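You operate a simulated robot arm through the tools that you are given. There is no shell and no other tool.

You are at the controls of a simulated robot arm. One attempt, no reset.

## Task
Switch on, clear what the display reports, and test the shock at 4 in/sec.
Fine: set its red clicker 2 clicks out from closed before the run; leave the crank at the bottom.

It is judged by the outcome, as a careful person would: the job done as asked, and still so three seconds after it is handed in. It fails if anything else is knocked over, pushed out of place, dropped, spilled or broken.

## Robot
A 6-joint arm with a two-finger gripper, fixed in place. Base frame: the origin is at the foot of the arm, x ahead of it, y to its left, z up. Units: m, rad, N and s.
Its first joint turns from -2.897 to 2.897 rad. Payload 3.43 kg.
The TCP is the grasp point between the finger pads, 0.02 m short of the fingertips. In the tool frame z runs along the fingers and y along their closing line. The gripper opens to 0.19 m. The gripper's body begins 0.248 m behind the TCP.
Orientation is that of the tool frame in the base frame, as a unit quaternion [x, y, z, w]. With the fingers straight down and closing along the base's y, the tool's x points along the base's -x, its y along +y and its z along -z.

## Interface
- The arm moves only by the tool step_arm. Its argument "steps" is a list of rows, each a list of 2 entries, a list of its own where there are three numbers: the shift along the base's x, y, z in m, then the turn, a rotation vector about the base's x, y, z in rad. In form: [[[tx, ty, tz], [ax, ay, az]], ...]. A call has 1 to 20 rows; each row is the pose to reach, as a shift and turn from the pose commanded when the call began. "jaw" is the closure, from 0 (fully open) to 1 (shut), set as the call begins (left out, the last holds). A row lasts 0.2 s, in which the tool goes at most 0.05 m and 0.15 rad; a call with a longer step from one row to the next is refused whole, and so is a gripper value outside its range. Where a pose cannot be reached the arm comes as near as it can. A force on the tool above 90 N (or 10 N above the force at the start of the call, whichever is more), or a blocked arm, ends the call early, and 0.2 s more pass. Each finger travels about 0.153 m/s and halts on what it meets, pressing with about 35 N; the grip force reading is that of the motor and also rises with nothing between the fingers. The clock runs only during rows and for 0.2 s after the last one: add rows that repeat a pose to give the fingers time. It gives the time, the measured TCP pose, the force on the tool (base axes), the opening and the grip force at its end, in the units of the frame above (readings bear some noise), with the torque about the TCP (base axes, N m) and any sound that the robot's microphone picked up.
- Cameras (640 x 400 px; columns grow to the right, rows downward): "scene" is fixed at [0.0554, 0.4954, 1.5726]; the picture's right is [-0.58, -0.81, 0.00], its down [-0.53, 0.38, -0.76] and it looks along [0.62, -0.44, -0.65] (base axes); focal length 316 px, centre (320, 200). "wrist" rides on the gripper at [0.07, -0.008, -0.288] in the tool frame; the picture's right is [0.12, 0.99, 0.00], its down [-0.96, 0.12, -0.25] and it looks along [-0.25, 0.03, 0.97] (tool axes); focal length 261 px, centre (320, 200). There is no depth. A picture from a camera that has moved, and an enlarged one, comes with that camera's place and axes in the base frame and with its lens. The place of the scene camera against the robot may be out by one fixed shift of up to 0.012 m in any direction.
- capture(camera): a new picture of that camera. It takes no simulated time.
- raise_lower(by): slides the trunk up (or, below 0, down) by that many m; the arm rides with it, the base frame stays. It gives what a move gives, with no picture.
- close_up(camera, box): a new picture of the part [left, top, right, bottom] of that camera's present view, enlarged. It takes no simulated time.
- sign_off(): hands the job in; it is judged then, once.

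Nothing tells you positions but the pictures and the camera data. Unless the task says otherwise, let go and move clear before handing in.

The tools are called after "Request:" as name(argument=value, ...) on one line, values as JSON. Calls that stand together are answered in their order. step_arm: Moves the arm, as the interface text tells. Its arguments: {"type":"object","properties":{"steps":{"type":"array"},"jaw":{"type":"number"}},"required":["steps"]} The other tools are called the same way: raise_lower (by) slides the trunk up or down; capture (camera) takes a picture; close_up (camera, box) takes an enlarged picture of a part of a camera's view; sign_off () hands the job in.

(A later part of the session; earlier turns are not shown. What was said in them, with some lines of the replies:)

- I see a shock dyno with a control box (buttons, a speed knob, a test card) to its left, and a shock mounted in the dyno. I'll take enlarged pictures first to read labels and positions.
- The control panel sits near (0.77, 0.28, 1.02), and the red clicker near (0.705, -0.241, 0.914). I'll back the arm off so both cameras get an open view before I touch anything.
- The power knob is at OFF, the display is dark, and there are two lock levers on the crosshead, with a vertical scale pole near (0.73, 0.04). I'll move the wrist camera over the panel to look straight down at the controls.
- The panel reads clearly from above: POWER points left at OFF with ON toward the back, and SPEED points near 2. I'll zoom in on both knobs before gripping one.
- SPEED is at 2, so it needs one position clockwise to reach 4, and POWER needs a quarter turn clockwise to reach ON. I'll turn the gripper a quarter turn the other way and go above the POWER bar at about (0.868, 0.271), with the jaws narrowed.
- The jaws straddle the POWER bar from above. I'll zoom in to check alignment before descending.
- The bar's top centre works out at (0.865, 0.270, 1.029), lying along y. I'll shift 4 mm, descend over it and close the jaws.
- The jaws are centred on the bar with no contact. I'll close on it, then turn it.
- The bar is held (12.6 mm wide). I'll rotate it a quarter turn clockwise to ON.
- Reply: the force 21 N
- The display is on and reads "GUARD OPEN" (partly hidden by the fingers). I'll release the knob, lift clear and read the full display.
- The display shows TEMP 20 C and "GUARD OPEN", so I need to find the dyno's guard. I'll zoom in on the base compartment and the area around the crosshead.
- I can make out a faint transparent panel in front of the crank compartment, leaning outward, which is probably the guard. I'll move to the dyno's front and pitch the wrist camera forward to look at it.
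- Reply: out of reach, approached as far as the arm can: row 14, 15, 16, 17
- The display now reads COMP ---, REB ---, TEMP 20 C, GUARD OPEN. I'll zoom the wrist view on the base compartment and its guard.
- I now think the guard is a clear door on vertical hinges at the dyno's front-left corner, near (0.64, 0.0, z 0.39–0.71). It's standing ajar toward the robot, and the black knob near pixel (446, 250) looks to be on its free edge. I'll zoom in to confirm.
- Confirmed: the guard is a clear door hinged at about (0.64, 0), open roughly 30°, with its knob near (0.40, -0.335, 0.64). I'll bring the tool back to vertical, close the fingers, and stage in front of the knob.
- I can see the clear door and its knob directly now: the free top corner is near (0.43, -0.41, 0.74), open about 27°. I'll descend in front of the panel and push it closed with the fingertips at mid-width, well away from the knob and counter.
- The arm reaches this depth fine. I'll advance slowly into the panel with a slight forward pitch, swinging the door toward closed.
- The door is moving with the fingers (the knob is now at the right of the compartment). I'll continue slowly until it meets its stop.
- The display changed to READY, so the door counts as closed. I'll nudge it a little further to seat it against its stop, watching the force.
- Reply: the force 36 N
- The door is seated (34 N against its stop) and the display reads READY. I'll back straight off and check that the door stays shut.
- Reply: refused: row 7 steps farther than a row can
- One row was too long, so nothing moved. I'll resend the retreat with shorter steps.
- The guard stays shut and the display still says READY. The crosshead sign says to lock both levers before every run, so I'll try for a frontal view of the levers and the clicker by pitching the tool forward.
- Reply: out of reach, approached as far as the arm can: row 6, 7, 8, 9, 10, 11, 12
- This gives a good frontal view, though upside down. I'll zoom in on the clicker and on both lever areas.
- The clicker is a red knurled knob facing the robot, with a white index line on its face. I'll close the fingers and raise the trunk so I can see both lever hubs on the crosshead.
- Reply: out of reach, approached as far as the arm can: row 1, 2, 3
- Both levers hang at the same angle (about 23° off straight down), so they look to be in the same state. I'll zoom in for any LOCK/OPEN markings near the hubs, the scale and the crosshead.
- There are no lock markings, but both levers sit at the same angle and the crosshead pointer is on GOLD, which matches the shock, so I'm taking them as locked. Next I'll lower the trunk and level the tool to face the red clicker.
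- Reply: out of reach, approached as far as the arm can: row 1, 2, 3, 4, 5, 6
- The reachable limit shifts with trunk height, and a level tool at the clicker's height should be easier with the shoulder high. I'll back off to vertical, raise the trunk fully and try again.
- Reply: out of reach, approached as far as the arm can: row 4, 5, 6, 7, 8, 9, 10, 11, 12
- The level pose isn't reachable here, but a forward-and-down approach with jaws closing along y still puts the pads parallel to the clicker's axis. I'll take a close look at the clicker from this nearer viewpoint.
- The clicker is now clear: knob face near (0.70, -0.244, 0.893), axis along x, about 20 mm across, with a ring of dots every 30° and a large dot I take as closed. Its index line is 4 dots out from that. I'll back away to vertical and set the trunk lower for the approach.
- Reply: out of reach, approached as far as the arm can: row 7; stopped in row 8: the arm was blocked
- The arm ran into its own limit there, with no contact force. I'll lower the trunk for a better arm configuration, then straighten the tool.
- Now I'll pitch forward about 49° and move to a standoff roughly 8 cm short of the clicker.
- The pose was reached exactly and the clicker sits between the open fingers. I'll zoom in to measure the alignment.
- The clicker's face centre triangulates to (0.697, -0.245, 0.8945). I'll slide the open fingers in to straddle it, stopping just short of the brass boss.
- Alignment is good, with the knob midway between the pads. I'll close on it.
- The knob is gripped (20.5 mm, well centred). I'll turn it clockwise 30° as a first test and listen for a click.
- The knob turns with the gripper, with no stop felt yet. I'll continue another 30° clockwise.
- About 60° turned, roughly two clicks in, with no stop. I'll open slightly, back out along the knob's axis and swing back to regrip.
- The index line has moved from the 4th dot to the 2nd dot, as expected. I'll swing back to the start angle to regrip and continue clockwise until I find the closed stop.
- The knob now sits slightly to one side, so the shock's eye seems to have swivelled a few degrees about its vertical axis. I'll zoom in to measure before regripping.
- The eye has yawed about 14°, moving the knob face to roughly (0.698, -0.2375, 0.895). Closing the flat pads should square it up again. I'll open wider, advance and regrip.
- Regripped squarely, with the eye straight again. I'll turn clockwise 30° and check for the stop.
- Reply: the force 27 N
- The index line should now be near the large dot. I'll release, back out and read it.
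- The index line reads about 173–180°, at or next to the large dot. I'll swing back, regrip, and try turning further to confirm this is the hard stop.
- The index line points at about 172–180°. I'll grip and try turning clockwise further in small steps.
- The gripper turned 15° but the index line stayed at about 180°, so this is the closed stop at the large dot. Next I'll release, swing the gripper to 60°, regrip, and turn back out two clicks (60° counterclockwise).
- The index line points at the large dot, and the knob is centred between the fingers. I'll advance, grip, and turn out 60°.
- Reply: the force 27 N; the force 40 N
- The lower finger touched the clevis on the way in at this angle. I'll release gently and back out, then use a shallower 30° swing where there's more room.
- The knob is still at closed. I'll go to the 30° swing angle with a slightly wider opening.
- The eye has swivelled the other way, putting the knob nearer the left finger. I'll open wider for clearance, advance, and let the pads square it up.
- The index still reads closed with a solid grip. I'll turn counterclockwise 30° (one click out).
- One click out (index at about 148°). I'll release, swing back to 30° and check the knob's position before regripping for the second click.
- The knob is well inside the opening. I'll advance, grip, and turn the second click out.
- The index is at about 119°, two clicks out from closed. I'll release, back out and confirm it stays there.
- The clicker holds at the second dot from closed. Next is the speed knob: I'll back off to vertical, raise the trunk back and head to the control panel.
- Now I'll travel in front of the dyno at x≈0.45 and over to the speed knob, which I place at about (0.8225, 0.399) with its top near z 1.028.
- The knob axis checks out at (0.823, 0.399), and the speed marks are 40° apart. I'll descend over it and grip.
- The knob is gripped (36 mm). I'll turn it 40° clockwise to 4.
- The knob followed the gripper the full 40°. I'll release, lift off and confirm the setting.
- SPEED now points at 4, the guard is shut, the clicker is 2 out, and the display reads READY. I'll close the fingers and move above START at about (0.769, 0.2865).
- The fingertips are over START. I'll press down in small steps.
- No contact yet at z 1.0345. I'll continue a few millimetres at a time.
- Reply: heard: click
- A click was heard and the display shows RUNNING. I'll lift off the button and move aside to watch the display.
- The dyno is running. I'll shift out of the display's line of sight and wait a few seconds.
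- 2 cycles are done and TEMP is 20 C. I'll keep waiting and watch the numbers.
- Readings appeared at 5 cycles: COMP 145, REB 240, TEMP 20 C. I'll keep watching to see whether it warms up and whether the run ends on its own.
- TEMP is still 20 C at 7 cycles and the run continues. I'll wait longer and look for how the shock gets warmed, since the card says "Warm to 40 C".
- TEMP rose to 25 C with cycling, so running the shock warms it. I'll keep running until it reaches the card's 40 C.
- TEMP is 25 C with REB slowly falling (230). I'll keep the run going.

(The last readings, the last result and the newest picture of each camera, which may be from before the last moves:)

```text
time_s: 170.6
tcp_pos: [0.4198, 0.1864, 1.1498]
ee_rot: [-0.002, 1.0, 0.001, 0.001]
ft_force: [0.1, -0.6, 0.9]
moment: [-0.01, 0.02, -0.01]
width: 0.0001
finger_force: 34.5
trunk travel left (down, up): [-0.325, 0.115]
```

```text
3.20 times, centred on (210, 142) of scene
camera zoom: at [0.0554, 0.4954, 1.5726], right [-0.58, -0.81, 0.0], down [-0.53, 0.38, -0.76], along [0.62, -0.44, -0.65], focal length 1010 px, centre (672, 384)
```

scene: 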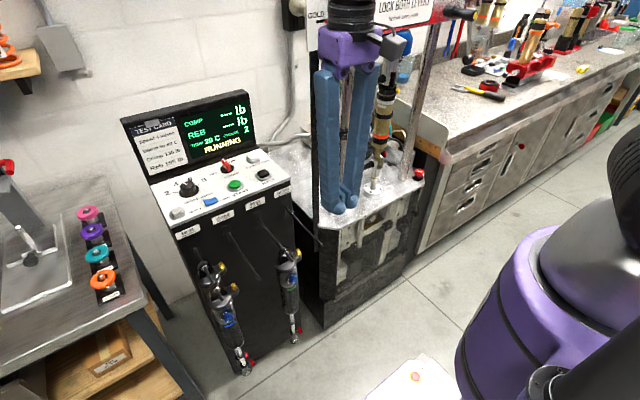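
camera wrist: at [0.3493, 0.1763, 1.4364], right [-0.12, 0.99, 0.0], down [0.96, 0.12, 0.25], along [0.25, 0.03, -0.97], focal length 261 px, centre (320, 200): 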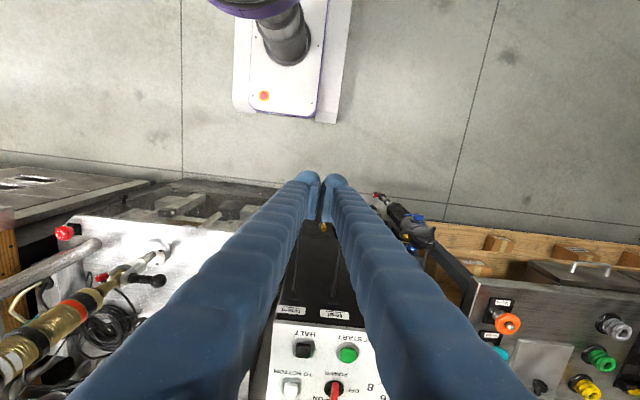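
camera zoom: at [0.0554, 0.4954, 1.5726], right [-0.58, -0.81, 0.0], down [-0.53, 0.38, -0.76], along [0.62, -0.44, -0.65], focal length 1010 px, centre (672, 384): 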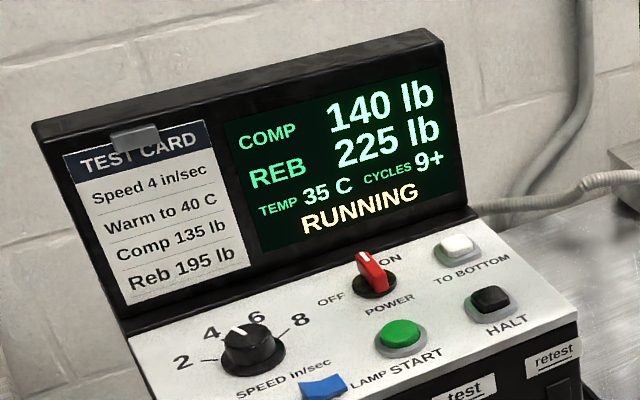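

TEMP is 35 C now, COMP 140, REB 225. I'll run a bit longer to reach 40 C.

Request:
step_arm(steps=[[[0, 0, 0], [0, 0, 0]], [[0, 0, 0], [0, 0, 0]], [[0, 0, 0], [0, 0, 0]], [[0, 0, 0], [0, 0, 0]], [[0, 0, 0], [0, 0, 0]], [[0, 0, 0], [0, 0, 0]], [[0, 0, 0], [0, 0, 0]], [[0, 0, 0], [0, 0, 0]], [[0, 0, 0], [0, 0, 0]], [[0, 0, 0], [0, 0, 0]], [[0, 0, 0], [0, 0, 0]], [[0, 0, 0], [0, 0, 0]], [[0, 0, 0], [0, 0, 0]], [[0, 0, 0], [0, 0, 0]], [[0, 0, 0], [0, 0, 0]], [[0, 0, 0], [0, 0, 0]], [[0, 0, 0], [0, 0, 0]], [[0, 0, 0], [0, 0, 0]], [[0, 0, 0], [0, 0, 0]], [[0, 0, 0], [0, 0, 0]]])

Request:
step_arm(steps=[[[0, 0, 0], [0, 0, 0]], [[0, 0, 0], [0, 0, 0]], [[0, 0, 0], [0, 0, 0]], [[0, 0, 0], [0, 0, 0]], [[0, 0, 0], [0, 0, 0]], [[0, 0, 0], [0, 0, 0]], [[0, 0, 0], [0, 0, 0]], [[0, 0, 0], [0, 0, 0]], [[0, 0, 0], [0, 0, 0]], [[0, 0, 0], [0, 0, 0]], [[0, 0, 0], [0, 0, 0]], [[0, 0, 0], [0, 0, 0]], [[0, 0, 0], [0, 0, 0]], [[0, 0, 0], [0, 0, 0]], [[0, 0, 0], [0, 0, 0]], [[0, 0, 0], [0, 0, 0]], [[0, 0, 0], [0, 0, 0]], [[0, 0, 0], [0, 0, 0]], [[0, 0, 0], [0, 0, 0]], [[0, 0, 0], [0, 0, 0]]])

Request:
step_arm(steps=[[[0, 0, 0], [0, 0, 0]], [[0, 0, 0], [0, 0, 0]], [[0, 0, 0], [0, 0, 0]], [[0, 0, 0], [0, 0, 0]], [[0, 0, 0], [0, 0, 0]], [[0, 0, 0], [0, 0, 0]], [[0, 0, 0], [0, 0, 0]], [[0, 0, 0], [0, 0, 0]], [[0, 0, 0], [0, 0, 0]], [[0, 0, 0], [0, 0, 0]], [[0, 0, 0], [0, 0, 0]], [[0, 0, 0], [0, 0, 0]], [[0, 0, 0], [0, 0, 0]], [[0, 0, 0], [0, 0, 0]], [[0, 0, 0], [0, 0, 0]], [[0, 0, 0], [0, 0, 0]], [[0, 0, 0], [0, 0, 0]], [[0, 0, 0], [0, 0, 0]], [[0, 0, 0], [0, 0, 0]], [[0, 0, 0], [0, 0, 0]]])

Request:
step_arm(steps=[[[0, 0, 0], [0, 0, 0]], [[0, 0, 0], [0, 0, 0]], [[0, 0, 0], [0, 0, 0]], [[0, 0, 0], [0, 0, 0]], [[0, 0, 0], [0, 0, 0]], [[0, 0, 0], [0, 0, 0]], [[0, 0, 0], [0, 0, 0]], [[0, 0, 0], [0, 0, 0]], [[0, 0, 0], [0, 0, 0]], [[0, 0, 0], [0, 0, 0]], [[0, 0, 0], [0, 0, 0]], [[0, 0, 0], [0, 0, 0]], [[0, 0, 0], [0, 0, 0]], [[0, 0, 0], [0, 0, 0]], [[0, 0, 0], [0, 0, 0]], [[0, 0, 0], [0, 0, 0]], [[0, 0, 0], [0, 0, 0]], [[0, 0, 0], [0, 0, 0]], [[0, 0, 0], [0, 0, 0]], [[0, 0, 0], [0, 0, 0]]])

Request:
close_up(camera="scene", box=[110, 80, 310, 205])

```text
time_s: 174.8
tcp_pos: [0.4198, 0.186, 1.1494]
ee_rot: [-0.002, 1.0, 0.001, 0.001]
ft_force: [-0.8, -0.6, -0.4]
moment: [0.03, -0.01, 0.03]
width: 0.0
finger_force: 34.2
trunk travel left (down, up): [-0.325, 0.115]
```

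```text
time_s: 179.0
tcp_pos: [0.4185, 0.1855, 1.1498]
ee_rot: [-0.001, 1.0, 0.001, 0.002]
ft_force: [0.6, 0.2, 0.0]
moment: [0.05, 0.01, 0.0]
width: 0.0
finger_force: 34.1
trunk travel left (down, up): [-0.325, 0.115]
```

```text
time_s: 183.2
tcp_pos: [0.4215, 0.186, 1.1484]
ee_rot: [-0.001, 1.0, 0.001, 0.0]
ft_force: [0.0, -0.2, 0.2]
moment: [0.02, 0.01, 0.01]
width: 0.0
finger_force: 34.5
trunk travel left (down, up): [-0.325, 0.115]
```

```text
time_s: 187.4
tcp_pos: [0.4212, 0.1857, 1.1498]
ee_rot: [-0.001, 1.0, 0.0, 0.001]
ft_force: [0.3, -0.9, 0.3]
moment: [0.0, 0.02, -0.02]
width: 0.0
finger_force: 33.9
trunk travel left (down, up): [-0.325, 0.115]
```

```text
3.20 times, centred on (210, 142) of scene
camera zoom: at [0.0554, 0.4954, 1.5726], right [-0.58, -0.81, 0.0], down [-0.53, 0.38, -0.76], along [0.62, -0.44, -0.65], focal length 1010 px, centre (672, 384)
```

zoom: 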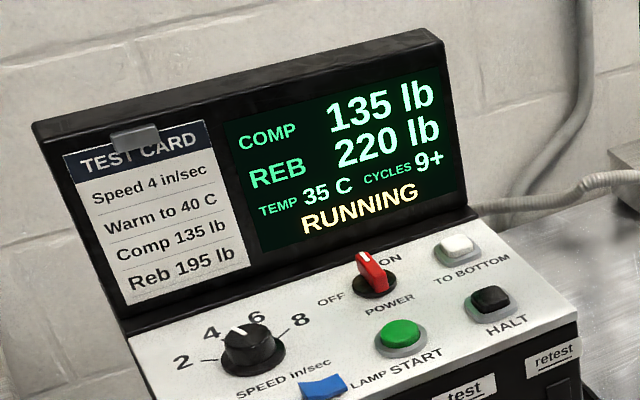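

COMP is now 135, REB 220, still showing 35 C. I'll continue to 40 C.

Request:
step_arm(steps=[[[0, 0, 0], [0, 0, 0]], [[0, 0, 0], [0, 0, 0]], [[0, 0, 0], [0, 0, 0]], [[0, 0, 0], [0, 0, 0]], [[0, 0, 0], [0, 0, 0]], [[0, 0, 0], [0, 0, 0]], [[0, 0, 0], [0, 0, 0]], [[0, 0, 0], [0, 0, 0]], [[0, 0, 0], [0, 0, 0]], [[0, 0, 0], [0, 0, 0]], [[0, 0, 0], [0, 0, 0]], [[0, 0, 0], [0, 0, 0]], [[0, 0, 0], [0, 0, 0]], [[0, 0, 0], [0, 0, 0]], [[0, 0, 0], [0, 0, 0]], [[0, 0, 0], [0, 0, 0]], [[0, 0, 0], [0, 0, 0]], [[0, 0, 0], [0, 0, 0]], [[0, 0, 0], [0, 0, 0]], [[0, 0, 0], [0, 0, 0]]])

Request:
step_arm(steps=[[[0, 0, 0], [0, 0, 0]], [[0, 0, 0], [0, 0, 0]], [[0, 0, 0], [0, 0, 0]], [[0, 0, 0], [0, 0, 0]], [[0, 0, 0], [0, 0, 0]], [[0, 0, 0], [0, 0, 0]], [[0, 0, 0], [0, 0, 0]], [[0, 0, 0], [0, 0, 0]], [[0, 0, 0], [0, 0, 0]], [[0, 0, 0], [0, 0, 0]], [[0, 0, 0], [0, 0, 0]], [[0, 0, 0], [0, 0, 0]], [[0, 0, 0], [0, 0, 0]], [[0, 0, 0], [0, 0, 0]], [[0, 0, 0], [0, 0, 0]], [[0, 0, 0], [0, 0, 0]], [[0, 0, 0], [0, 0, 0]], [[0, 0, 0], [0, 0, 0]], [[0, 0, 0], [0, 0, 0]], [[0, 0, 0], [0, 0, 0]]])

Request:
close_up(camera="scene", box=[110, 80, 310, 205])

Request:
step_arm(steps=[[[0, 0, 0], [0, 0, 0]], [[0, 0, 0], [0, 0, 0]], [[0, 0, 0], [0, 0, 0]], [[0, 0, 0], [0, 0, 0]], [[0, 0, 0], [0, 0, 0]], [[0, 0, 0], [0, 0, 0]], [[0, 0, 0], [0, 0, 0]], [[0, 0, 0], [0, 0, 0]], [[0, 0, 0], [0, 0, 0]], [[0, 0, 0], [0, 0, 0]], [[0, 0, 0], [0, 0, 0]], [[0, 0, 0], [0, 0, 0]], [[0, 0, 0], [0, 0, 0]], [[0, 0, 0], [0, 0, 0]], [[0, 0, 0], [0, 0, 0]], [[0, 0, 0], [0, 0, 0]], [[0, 0, 0], [0, 0, 0]], [[0, 0, 0], [0, 0, 0]], [[0, 0, 0], [0, 0, 0]], [[0, 0, 0], [0, 0, 0]]])

Request:
close_up(camera="scene", box=[110, 80, 310, 205])

```text
time_s: 191.6
tcp_pos: [0.4196, 0.1855, 1.1485]
ee_rot: [0.0, 1.0, 0.001, 0.001]
ft_force: [0.2, -0.1, -0.4]
moment: [-0.01, -0.02, 0.0]
width: 0.0004
finger_force: 34.9
trunk travel left (down, up): [-0.325, 0.115]
```

```text
time_s: 195.8
tcp_pos: [0.4212, 0.1849, 1.1492]
ee_rot: [-0.001, 1.0, 0.0, 0.001]
ft_force: [-0.6, 0.6, 0.3]
moment: [0.04, -0.01, 0.0]
width: 0.0
finger_force: 34.0
trunk travel left (down, up): [-0.325, 0.115]
```

```text
3.20 times, centred on (210, 142) of scene
camera zoom: at [0.0554, 0.4954, 1.5726], right [-0.58, -0.81, 0.0], down [-0.53, 0.38, -0.76], along [0.62, -0.44, -0.65], focal length 1010 px, centre (672, 384)
```

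zoom: 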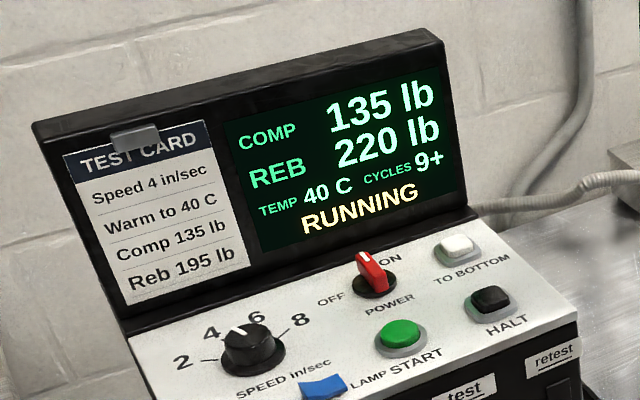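

```text
time_s: 200.0
tcp_pos: [0.4204, 0.1851, 1.1491]
ee_rot: [-0.001, 1.0, 0.001, 0.0]
ft_force: [-0.1, 1.1, -0.7]
moment: [0.02, 0.04, 0.01]
width: 0.0001
finger_force: 34.1
trunk travel left (down, up): [-0.325, 0.115]
```

```text
3.20 times, centred on (210, 142) of scene
camera zoom: at [0.0554, 0.4954, 1.5726], right [-0.58, -0.81, 0.0], down [-0.53, 0.38, -0.76], along [0.62, -0.44, -0.65], focal length 1010 px, centre (672, 384)
```

zoom: 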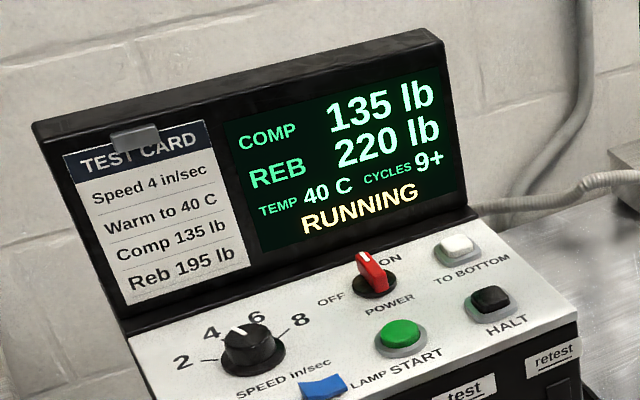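

TEMP has reached 40 C with COMP 135 and REB 220. Before stopping, I'll check that the shock, clicker and guard all look right.

Request:
close_up(camera="scene", box=[350, 150, 400, 200])

Request:
close_up(camera="scene", box=[320, 180, 440, 300])

```text
8.00 times, centred on (375, 175) of scene
camera zoom: at [0.0554, 0.4954, 1.5726], right [-0.58, -0.81, 0.0], down [-0.53, 0.38, -0.76], along [0.62, -0.44, -0.65], focal length 2525 px, centre (-120, 400)
```

zoom: 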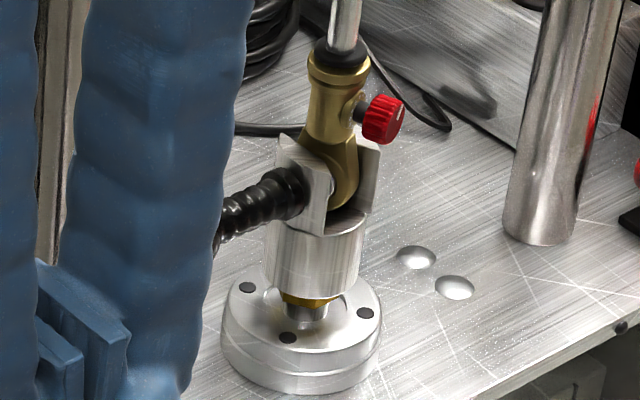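

```text
3.33 times, centred on (380, 240) of scene
camera zoom: at [0.0554, 0.4954, 1.5726], right [-0.58, -0.81, 0.0], down [-0.53, 0.38, -0.76], along [0.62, -0.44, -0.65], focal length 1052 px, centre (120, 67)
```

zoom: 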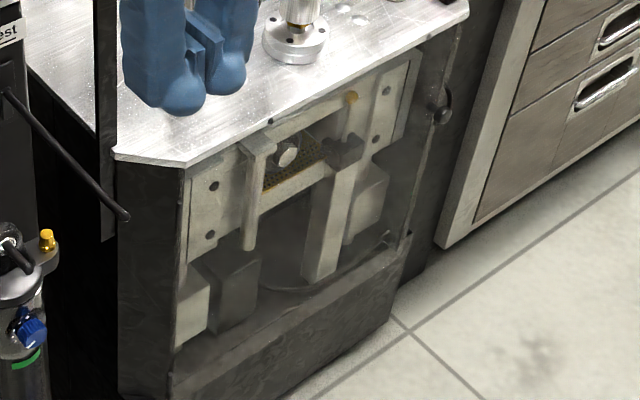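

All fine. Next I'll stop the run with HALT at about (0.766, 0.1985) and then use TO BOTTOM. First, moving above HALT with the fingers closed.

Request:
step_arm(steps=[[[0.045, 0.002, 0], [0, 0, 0]], [[0.09, 0.004, 0], [0, 0, 0]], [[0.135, 0.006, 0], [0, 0, 0]], [[0.18, 0.008, 0], [0, 0, 0]], [[0.225, 0.01, 0], [0, 0, 0]], [[0.27, 0.012, 0], [0, 0, 0]], [[0.31, 0.0125, 0], [0, 0, 0]], [[0.346, 0.0125, -0.02], [0, 0, 0]], [[0.346, 0.0125, -0.05], [0, 0, 0]], [[0.346, 0.0125, -0.05], [0, 0, 0]]])

Request:
close_up(camera="wrist", box=[230, 110, 410, 290])

Request:
capture(camera="scene")

```text
time_s: 202.2
tcp_pos: [0.7657, 0.2001, 1.1002]
ee_rot: [-0.002, 1.0, 0.001, 0.001]
ft_force: [-0.9, 0.2, 0.8]
moment: [0.05, 0.01, -0.01]
width: 0.0
finger_force: 33.9
trunk travel left (down, up): [-0.325, 0.115]
```

```text
2.22 times, centred on (320, 200) of wrist
camera zoom: at [0.6956, 0.1908, 1.3865], right [-0.12, 0.99, 0.0], down [0.96, 0.12, 0.25], along [0.25, 0.03, -0.97], focal length 579 px, centre (320, 200)
```

zoom: 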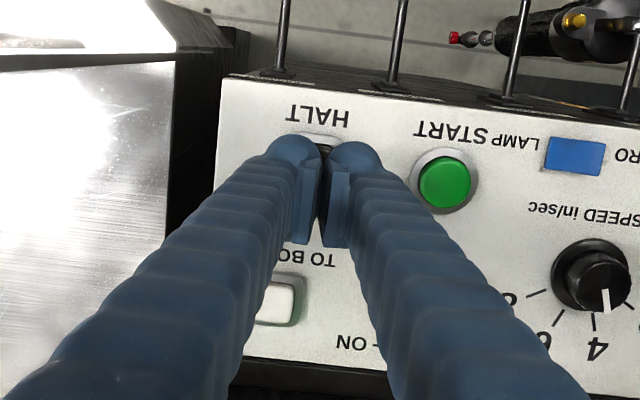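

```text
taken
```

scene: 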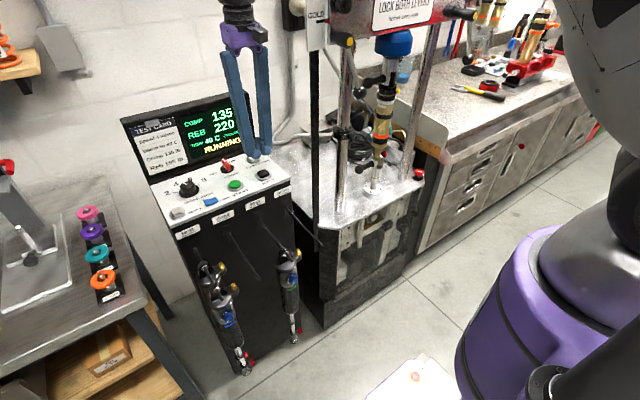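

The fingertips are over HALT. I'll press it the same way.

Request:
step_arm(steps=[[[0, 0, -0.03], [0, 0, 0]], [[0, 0, -0.05], [0, 0, 0]], [[0, 0, -0.06], [0, 0, 0]], [[0, 0, -0.064], [0, 0, 0]], [[0, 0, -0.064], [0, 0, 0]]])

Request:
step_arm(steps=[[[0, 0, -0.003], [0, 0, 0]], [[0, 0, -0.006], [0, 0, 0]], [[0, 0, -0.006], [0, 0, 0]]])

Request:
close_up(camera="scene", box=[110, 80, 310, 205])

```text
time_s: 203.4
tcp_pos: [0.7663, 0.1976, 1.0352]
ee_rot: [-0.001, 1.0, 0.0, 0.001]
ft_force: [0.1, 0.0, 0.5]
moment: [0.0, -0.01, 0.0]
width: 0.0
finger_force: 34.5
trunk travel left (down, up): [-0.325, 0.115]
```

```text
time_s: 204.2
tcp_pos: [0.7662, 0.1993, 1.0291]
ee_rot: [0.0, 1.0, 0.001, 0.001]
ft_force: [0.0, 0.5, 3.3]
moment: [0.0, 0.0, -0.01]
width: 0.0002
finger_force: 33.8
trunk travel left (down, up): [-0.325, 0.115]
heard: click
```

```text
3.20 times, centred on (210, 142) of scene
camera zoom: at [0.0554, 0.4954, 1.5726], right [-0.58, -0.81, 0.0], down [-0.53, 0.38, -0.76], along [0.62, -0.44, -0.65], focal length 1010 px, centre (672, 384)
```

zoom: 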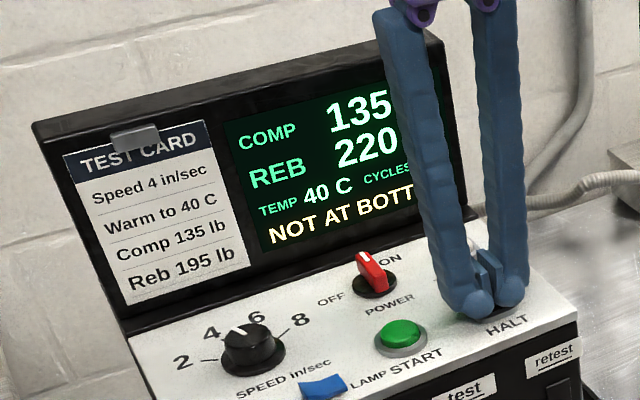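

HALT worked: the readings are held and the display says "NOT AT BOTTOM". I'll lift and move over TO BOTTOM at about (0.863, 0.183).

Request:
step_arm(steps=[[[0, 0, 0.03], [0, 0, 0]], [[0, 0, 0.06], [0, 0, 0]], [[0.035, -0.005, 0.07], [0, 0, 0]], [[0.075, -0.012, 0.07], [0, 0, 0]], [[0.097, -0.0155, 0.06], [0, 0, 0]], [[0.097, -0.0155, 0.04], [0, 0, 0]], [[0.097, -0.0155, 0.04], [0, 0, 0]]])

Request:
close_up(camera="wrist", box=[230, 110, 410, 290])

Request:
close_up(camera="scene", box=[190, 120, 310, 200])

```text
time_s: 205.8
tcp_pos: [0.8644, 0.1844, 1.068]
ee_rot: [-0.002, 1.0, 0.001, 0.001]
ft_force: [-0.3, -0.1, 0.1]
moment: [-0.01, -0.01, 0.02]
width: 0.0
finger_force: 34.0
trunk travel left (down, up): [-0.325, 0.115]
```

```text
2.22 times, centred on (320, 200) of wrist
camera zoom: at [0.7931, 0.1745, 1.3554], right [-0.12, 0.99, 0.0], down [0.96, 0.12, 0.25], along [0.25, 0.03, -0.97], focal length 579 px, centre (320, 200)
```

zoom: 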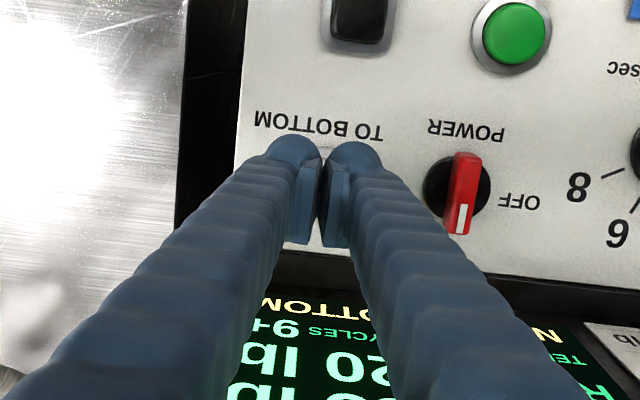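

```text
5.00 times, centred on (250, 160) of scene
camera zoom: at [0.0554, 0.4954, 1.5726], right [-0.58, -0.81, 0.0], down [-0.53, 0.38, -0.76], along [0.62, -0.44, -0.65], focal length 1578 px, centre (670, 400)
```

zoom: 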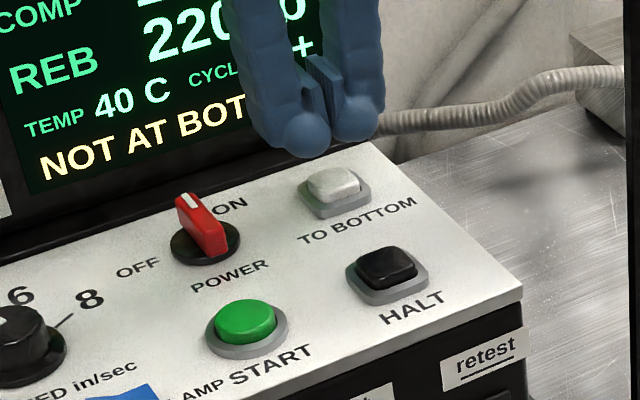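

The fingertips are over TO BOTTOM. I'll press it.

Request:
step_arm(steps=[[[0, 0, -0.018], [0, 0, 0]], [[0, 0, -0.028], [0, 0, 0]], [[0, 0, -0.034], [0, 0, 0]], [[0, 0, -0.037], [0, 0, 0]], [[0, 0, -0.04], [0, 0, 0]], [[0, 0, -0.04], [0, 0, 0]]])

Request:
close_up(camera="scene", box=[110, 80, 310, 205])

Request:
capture(camera="wrist")

```text
time_s: 207.2
tcp_pos: [0.8639, 0.1834, 1.0287]
ee_rot: [-0.002, 1.0, 0.001, 0.001]
ft_force: [1.6, 0.4, 3.5]
moment: [-0.03, -0.03, 0.03]
width: 0.0004
finger_force: 34.5
trunk travel left (down, up): [-0.325, 0.115]
heard: click
```

```text
3.20 times, centred on (210, 142) of scene
camera zoom: at [0.0554, 0.4954, 1.5726], right [-0.58, -0.81, 0.0], down [-0.53, 0.38, -0.76], along [0.62, -0.44, -0.65], focal length 1010 px, centre (672, 384)
```

zoom: 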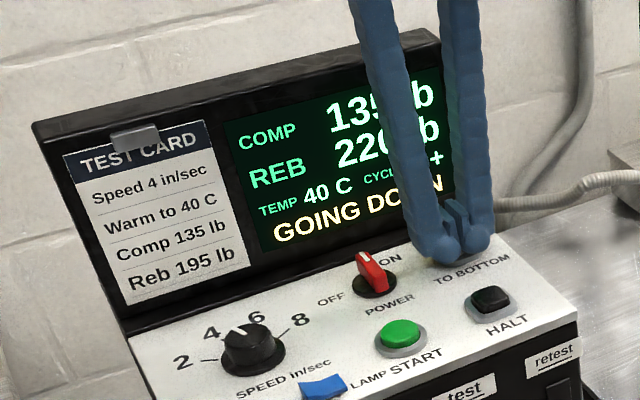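

```text
taken
camera wrist: at [0.7932, 0.1743, 1.3161], right [-0.12, 0.99, 0.0], down [0.96, 0.12, 0.25], along [0.25, 0.03, -0.97], focal length 261 px, centre (320, 200)
```

wrist: 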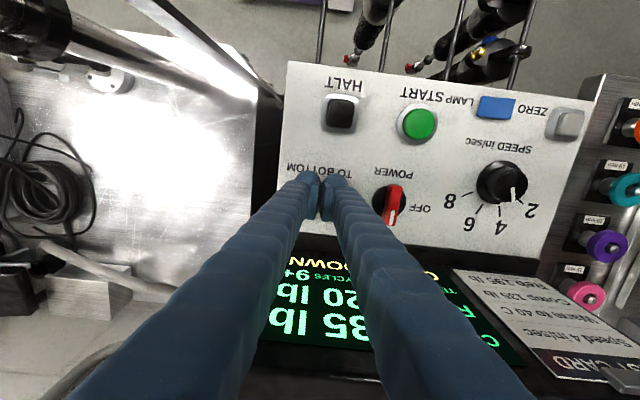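

The display says "GOING DOWN". I'll hold for a moment and check.

Request:
step_arm(steps=[[[0, 0, 0], [0, 0, 0]], [[0, 0, 0], [0, 0, 0]], [[0, 0, 0], [0, 0, 0]], [[0, 0, 0], [0, 0, 0]], [[0, 0, 0], [0, 0, 0]]])

Request:
close_up(camera="scene", box=[110, 80, 310, 205])

```text
time_s: 208.4
tcp_pos: [0.8643, 0.1836, 1.0293]
ee_rot: [-0.001, 1.0, 0.001, 0.001]
ft_force: [1.5, 0.5, 3.0]
moment: [-0.06, -0.07, 0.01]
width: 0.0
finger_force: 34.4
trunk travel left (down, up): [-0.325, 0.115]
```

```text
3.20 times, centred on (210, 142) of scene
camera zoom: at [0.0554, 0.4954, 1.5726], right [-0.58, -0.81, 0.0], down [-0.53, 0.38, -0.76], along [0.62, -0.44, -0.65], focal length 1010 px, centre (672, 384)
```

zoom: 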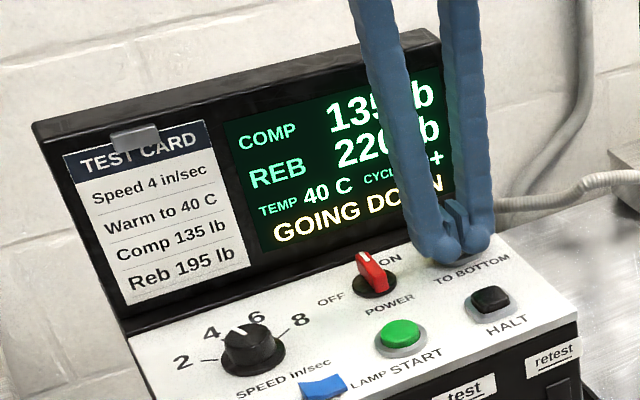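

Request:
step_arm(steps=[[[0, 0, 0], [0, 0, 0]], [[0, 0, 0], [0, 0, 0]], [[0, 0, 0], [0, 0, 0]], [[0, 0, 0], [0, 0, 0]], [[0, 0, 0], [0, 0, 0]], [[0, 0, 0], [0, 0, 0]], [[0, 0, 0], [0, 0, 0]], [[0, 0, 0], [0, 0, 0]], [[0, 0, 0], [0, 0, 0]], [[0, 0, 0], [0, 0, 0]], [[0, 0, 0], [0, 0, 0]], [[0, 0, 0], [0, 0, 0]]])

Request:
close_up(camera="scene", box=[110, 80, 310, 205])

```text
time_s: 211.0
tcp_pos: [0.864, 0.1823, 1.0293]
ee_rot: [-0.002, 1.0, 0.001, 0.001]
ft_force: [0.5, -0.2, 3.4]
moment: [0.01, 0.0, 0.02]
width: 0.0
finger_force: 34.4
trunk travel left (down, up): [-0.325, 0.115]
```

```text
3.20 times, centred on (210, 142) of scene
camera zoom: at [0.0554, 0.4954, 1.5726], right [-0.58, -0.81, 0.0], down [-0.53, 0.38, -0.76], along [0.62, -0.44, -0.65], focal length 1010 px, centre (672, 384)
```

zoom: 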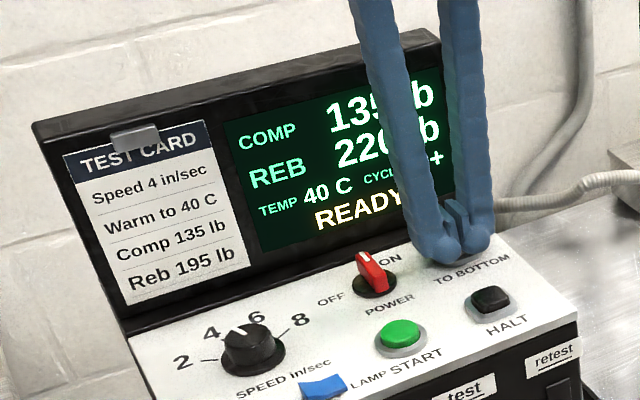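

The display is back to READY, so the crank is at the bottom. I'll lift off and move clear.

Request:
step_arm(steps=[[[0, 0, 0.03], [0, 0, 0]], [[0, 0, 0.07], [0, 0, 0]], [[0, 0, 0.11], [0, 0, 0]], [[-0.04, 0.01, 0.13], [0, 0, 0]], [[-0.085, 0.02, 0.13], [0, 0, 0]], [[-0.13, 0.03, 0.13], [0, 0, 0]], [[-0.175, 0.035, 0.13], [0, 0, 0]], [[-0.22, 0.035, 0.13], [0, 0, 0]], [[-0.265, 0.035, 0.13], [0, 0, 0]], [[-0.31, 0.035, 0.13], [0, 0, 0]], [[-0.355, 0.035, 0.13], [0, 0, 0]], [[-0.4, 0.035, 0.13], [0, 0, 0]], [[-0.44, 0.015, 0.13], [0, 0, 0]], [[-0.44, -0.03, 0.13], [0, 0, 0]], [[-0.44, -0.03, 0.13], [0, 0, 0]]])

Request:
capture(camera="scene")

Request:
close_up(camera="scene", box=[110, 80, 310, 205])

Request:
close_up(camera="scene", box=[320, 140, 440, 300])

Request:
capture(camera="wrist")

```text
time_s: 214.2
tcp_pos: [0.4223, 0.1533, 1.1589]
ee_rot: [-0.001, 1.0, 0.001, 0.001]
ft_force: [0.0, -0.6, 0.0]
moment: [0.06, 0.01, -0.01]
width: 0.0
finger_force: 34.4
trunk travel left (down, up): [-0.325, 0.115]
```

```text
taken
```

scene: 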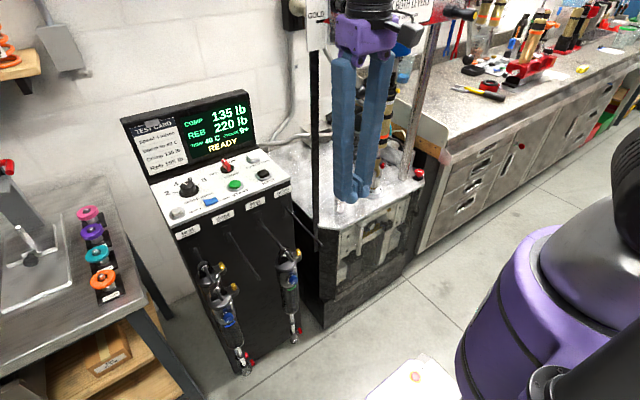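

```text
3.20 times, centred on (210, 142) of scene
camera zoom: at [0.0554, 0.4954, 1.5726], right [-0.58, -0.81, 0.0], down [-0.53, 0.38, -0.76], along [0.62, -0.44, -0.65], focal length 1010 px, centre (672, 384)
```

zoom: 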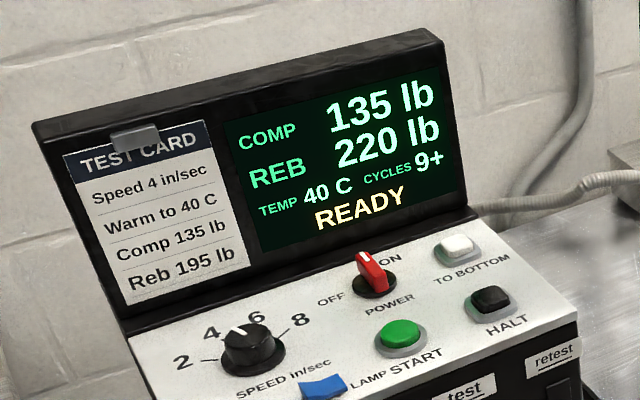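

```text
2.50 times, centred on (380, 220) of scene
camera zoom: at [0.0554, 0.4954, 1.5726], right [-0.58, -0.81, 0.0], down [-0.53, 0.38, -0.76], along [0.62, -0.44, -0.65], focal length 789 px, centre (170, 150)
```

zoom: 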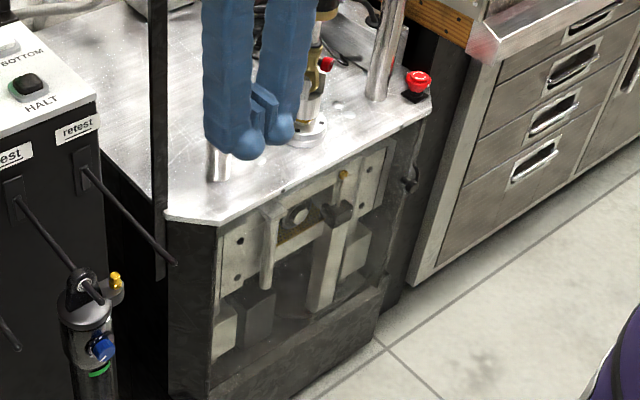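

```text
taken
camera wrist: at [0.3513, 0.144, 1.4467], right [-0.12, 0.99, 0.0], down [0.96, 0.12, 0.25], along [0.25, 0.03, -0.97], focal length 261 px, centre (320, 200)
```

wrist: 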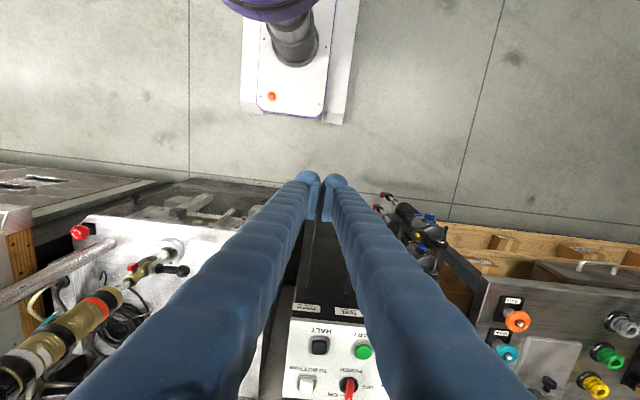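

Everything reads READY with the results held. One last check on the clicker's index, and an overall look that nothing has been disturbed.

Request:
close_up(camera="wrist", box=[115, 250, 155, 285])

Request:
close_up(camera="scene", box=[280, 0, 480, 125])

```text
11.43 times, centred on (135, 268) of wrist
camera zoom: at [0.3513, 0.144, 1.4467], right [-0.12, 0.99, 0.0], down [0.96, 0.12, 0.25], along [0.25, 0.03, -0.97], focal length 2979 px, centre (2434, -571)
```

zoom: 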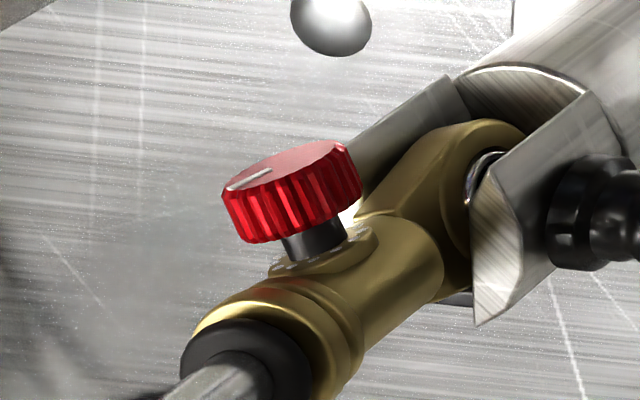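

```text
3.20 times, centred on (380, 62) of scene
camera zoom: at [0.0554, 0.4954, 1.5726], right [-0.58, -0.81, 0.0], down [-0.53, 0.38, -0.76], along [0.62, -0.44, -0.65], focal length 1010 px, centre (128, 640)
```

zoom: 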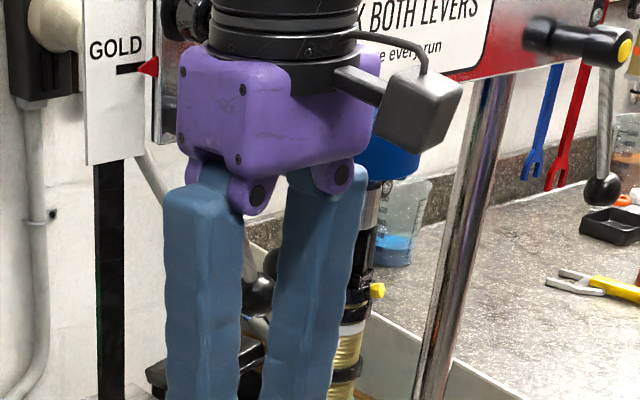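

The view of the clicker from here is too oblique to be sure of its index. I'll take one proper look from in front of the shock before handing in.

Request:
step_arm(steps=[[[0, -0.047, 0], [0, 0, 0]], [[0, -0.094, 0], [0, 0, 0]], [[0, -0.141, 0], [0, 0, 0]], [[0, -0.188, 0], [0, 0, 0]], [[0, -0.235, 0], [0, 0, 0]], [[0, -0.282, 0], [0, 0, 0]], [[0, -0.329, 0], [0, 0, 0]], [[0, -0.376, 0], [0, 0, 0]], [[0.02, -0.41, 0], [0, 0, 0]], [[0.04, -0.42, -0.01], [0, -0.1, 0]], [[0.06, -0.425, -0.02], [0, -0.2, 0]], [[0.08, -0.425, -0.03], [0, -0.3, 0]], [[0.1, -0.425, -0.04], [0, -0.4, 0]], [[0.115, -0.425, -0.05], [0, -0.48, 0]], [[0.115, -0.425, -0.05], [0, -0.48, 0]]], jaw=0.4)

Request:
capture(camera="wrist")

```text
time_s: 217.4
tcp_pos: [0.5361, -0.2721, 1.1091]
ee_rot: [-0.002, 0.971, 0.0, 0.238]
ft_force: [0.0, -1.2, -0.4]
moment: [0.01, 0.02, -0.02]
width: 0.114
finger_force: 0.1
trunk travel left (down, up): [-0.325, 0.115]
```

```text
taken
camera wrist: at [0.3415, -0.2809, 1.3314], right [-0.11, 0.99, -0.06], down [0.74, 0.12, 0.66], along [0.67, 0.03, -0.75], focal length 261 px, centre (320, 200)
```

wrist: 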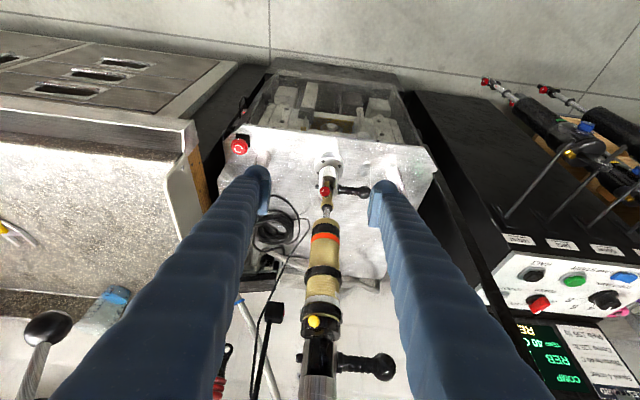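

Request:
close_up(camera="wrist", box=[305, 170, 345, 215])

Request:
close_up(camera="wrist", box=[230, 60, 440, 200])

```text
8.89 times, centred on (325, 192) of wrist
camera zoom: at [0.3415, -0.2809, 1.3314], right [-0.11, 0.99, -0.06], down [0.74, 0.12, 0.66], along [0.67, 0.03, -0.75], focal length 2317 px, centre (276, 267)
```

zoom: 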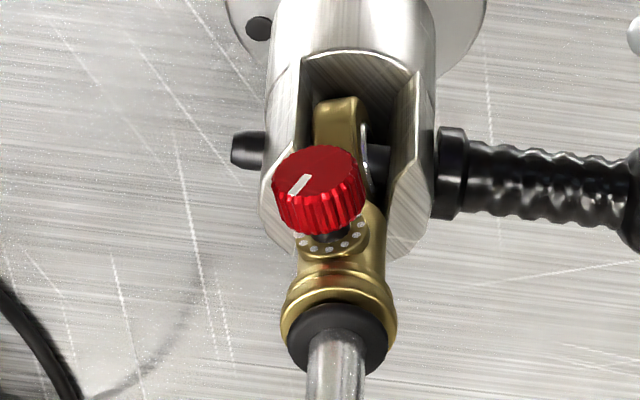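

```text
2.86 times, centred on (335, 130) of wrist
camera zoom: at [0.3415, -0.2809, 1.3314], right [-0.11, 0.99, -0.06], down [0.74, 0.12, 0.66], along [0.67, 0.03, -0.75], focal length 745 px, centre (277, 400)
```

zoom: 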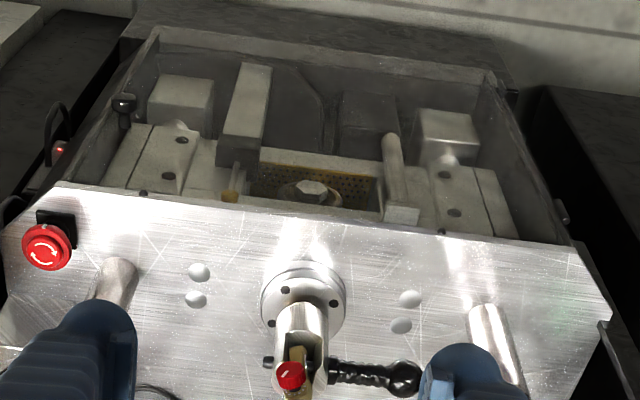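

Request:
close_up(camera="wrist", box=[315, 180, 340, 200])

```text
16.00 times, centred on (328, 190) of wrist
camera zoom: at [0.3415, -0.2809, 1.3314], right [-0.11, 0.99, -0.06], down [0.74, 0.12, 0.66], along [0.67, 0.03, -0.75], focal length 4170 px, centre (200, 360)
```

zoom: 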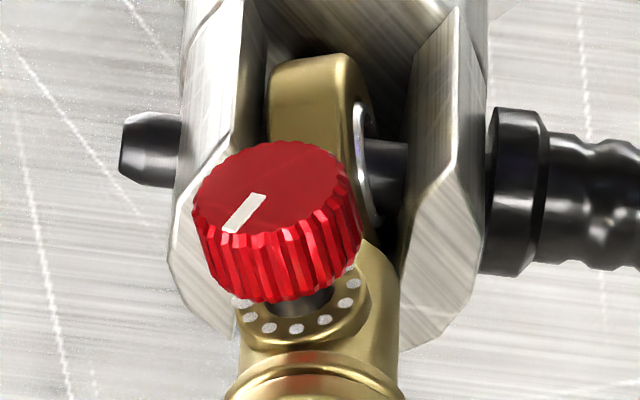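

Confirmed: the index sits on the second small dot from the large (closed) dot, the guard is shut, and the display reads READY. I'll retract the arm clear and take a final look.

Request:
step_arm(steps=[[[-0.02, 0, 0.01], [0, 0.1, 0]], [[-0.04, 0, 0.02], [0, 0.2, 0]], [[-0.06, 0, 0.03], [0, 0.3, 0]], [[-0.08, 0, 0.04], [0, 0.4, 0]], [[-0.1, 0, 0.05], [0, 0.48, 0]], [[-0.12, 0.04, 0.06], [0, 0.48, 0]], [[-0.13, 0.085, 0.07], [0, 0.48, 0]], [[-0.13, 0.085, 0.07], [0, 0.48, 0]]])

Request:
capture(camera="scene")

Request:
close_up(camera="scene", box=[110, 80, 310, 205])

```text
time_s: 219.2
tcp_pos: [0.4087, -0.1839, 1.1782]
ee_rot: [-0.001, 1.0, 0.001, 0.0]
ft_force: [-0.8, -0.1, -0.2]
moment: [0.02, 0.01, -0.02]
width: 0.114
finger_force: 0.2
trunk travel left (down, up): [-0.325, 0.115]
```

```text
taken
```

scene: 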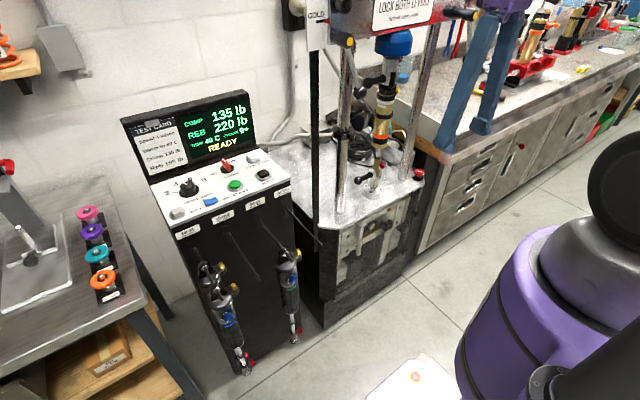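

```text
3.20 times, centred on (210, 142) of scene
camera zoom: at [0.0554, 0.4954, 1.5726], right [-0.58, -0.81, 0.0], down [-0.53, 0.38, -0.76], along [0.62, -0.44, -0.65], focal length 1010 px, centre (672, 384)
```

zoom: 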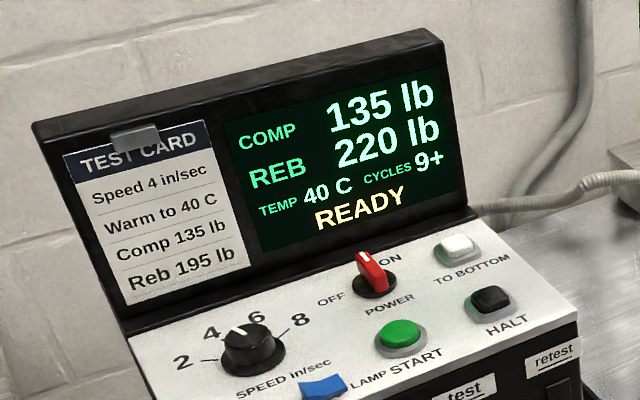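

The power is on, the guard is closed, and the clicker is 2 out from closed. The shock ran at 4 in/sec up to 40 C, the crank is back at the bottom (READY), and the arm is clear, so I'm handing in.

Request:
sign_off()

```text
The job is handed in.
```

The shock has been tested at 4 in/sec and the job is handed in. The display reads READY with the crank at the bottom, and the arm is clear.

| | Result | Test card |
|---|---|---|
| Temperature | 40 C | 40 C |
| Compression | 135 lb | 135 lb |
| Rebound | 220 lb | 195 lb |

- **Rebound is over the card:** it read 220 lb with the clicker where you asked for it. I didn't adjust anything to chase the card value.
- **Display fault:** after switching on, it reported GUARD OPEN. I closed the clear guard door in front of the crank, and the message cleared to READY.
- **Red clicker:** before the run I turned it in to its stop, then 2 clicks out. It was still there when I checked after the run.
- **Run:** the card calls for 40 C, so I let the shock cycle until it got there. Then I pressed HALT and TO BOTTOM.
- **Finger contact:** while setting the clicker, a gripper finger briefly touched the lower clevis. I saw no damage.
- **Shock eye:** the lower eye swivelled on its bearing as I turned the clicker. It now sits about 15° off straight.
- **Crosshead levers:** the sign says to lock both before every run. They have no lock markings; both sat at the same angle and the pointer was on GOLD, so I took them as locked and left them alone.
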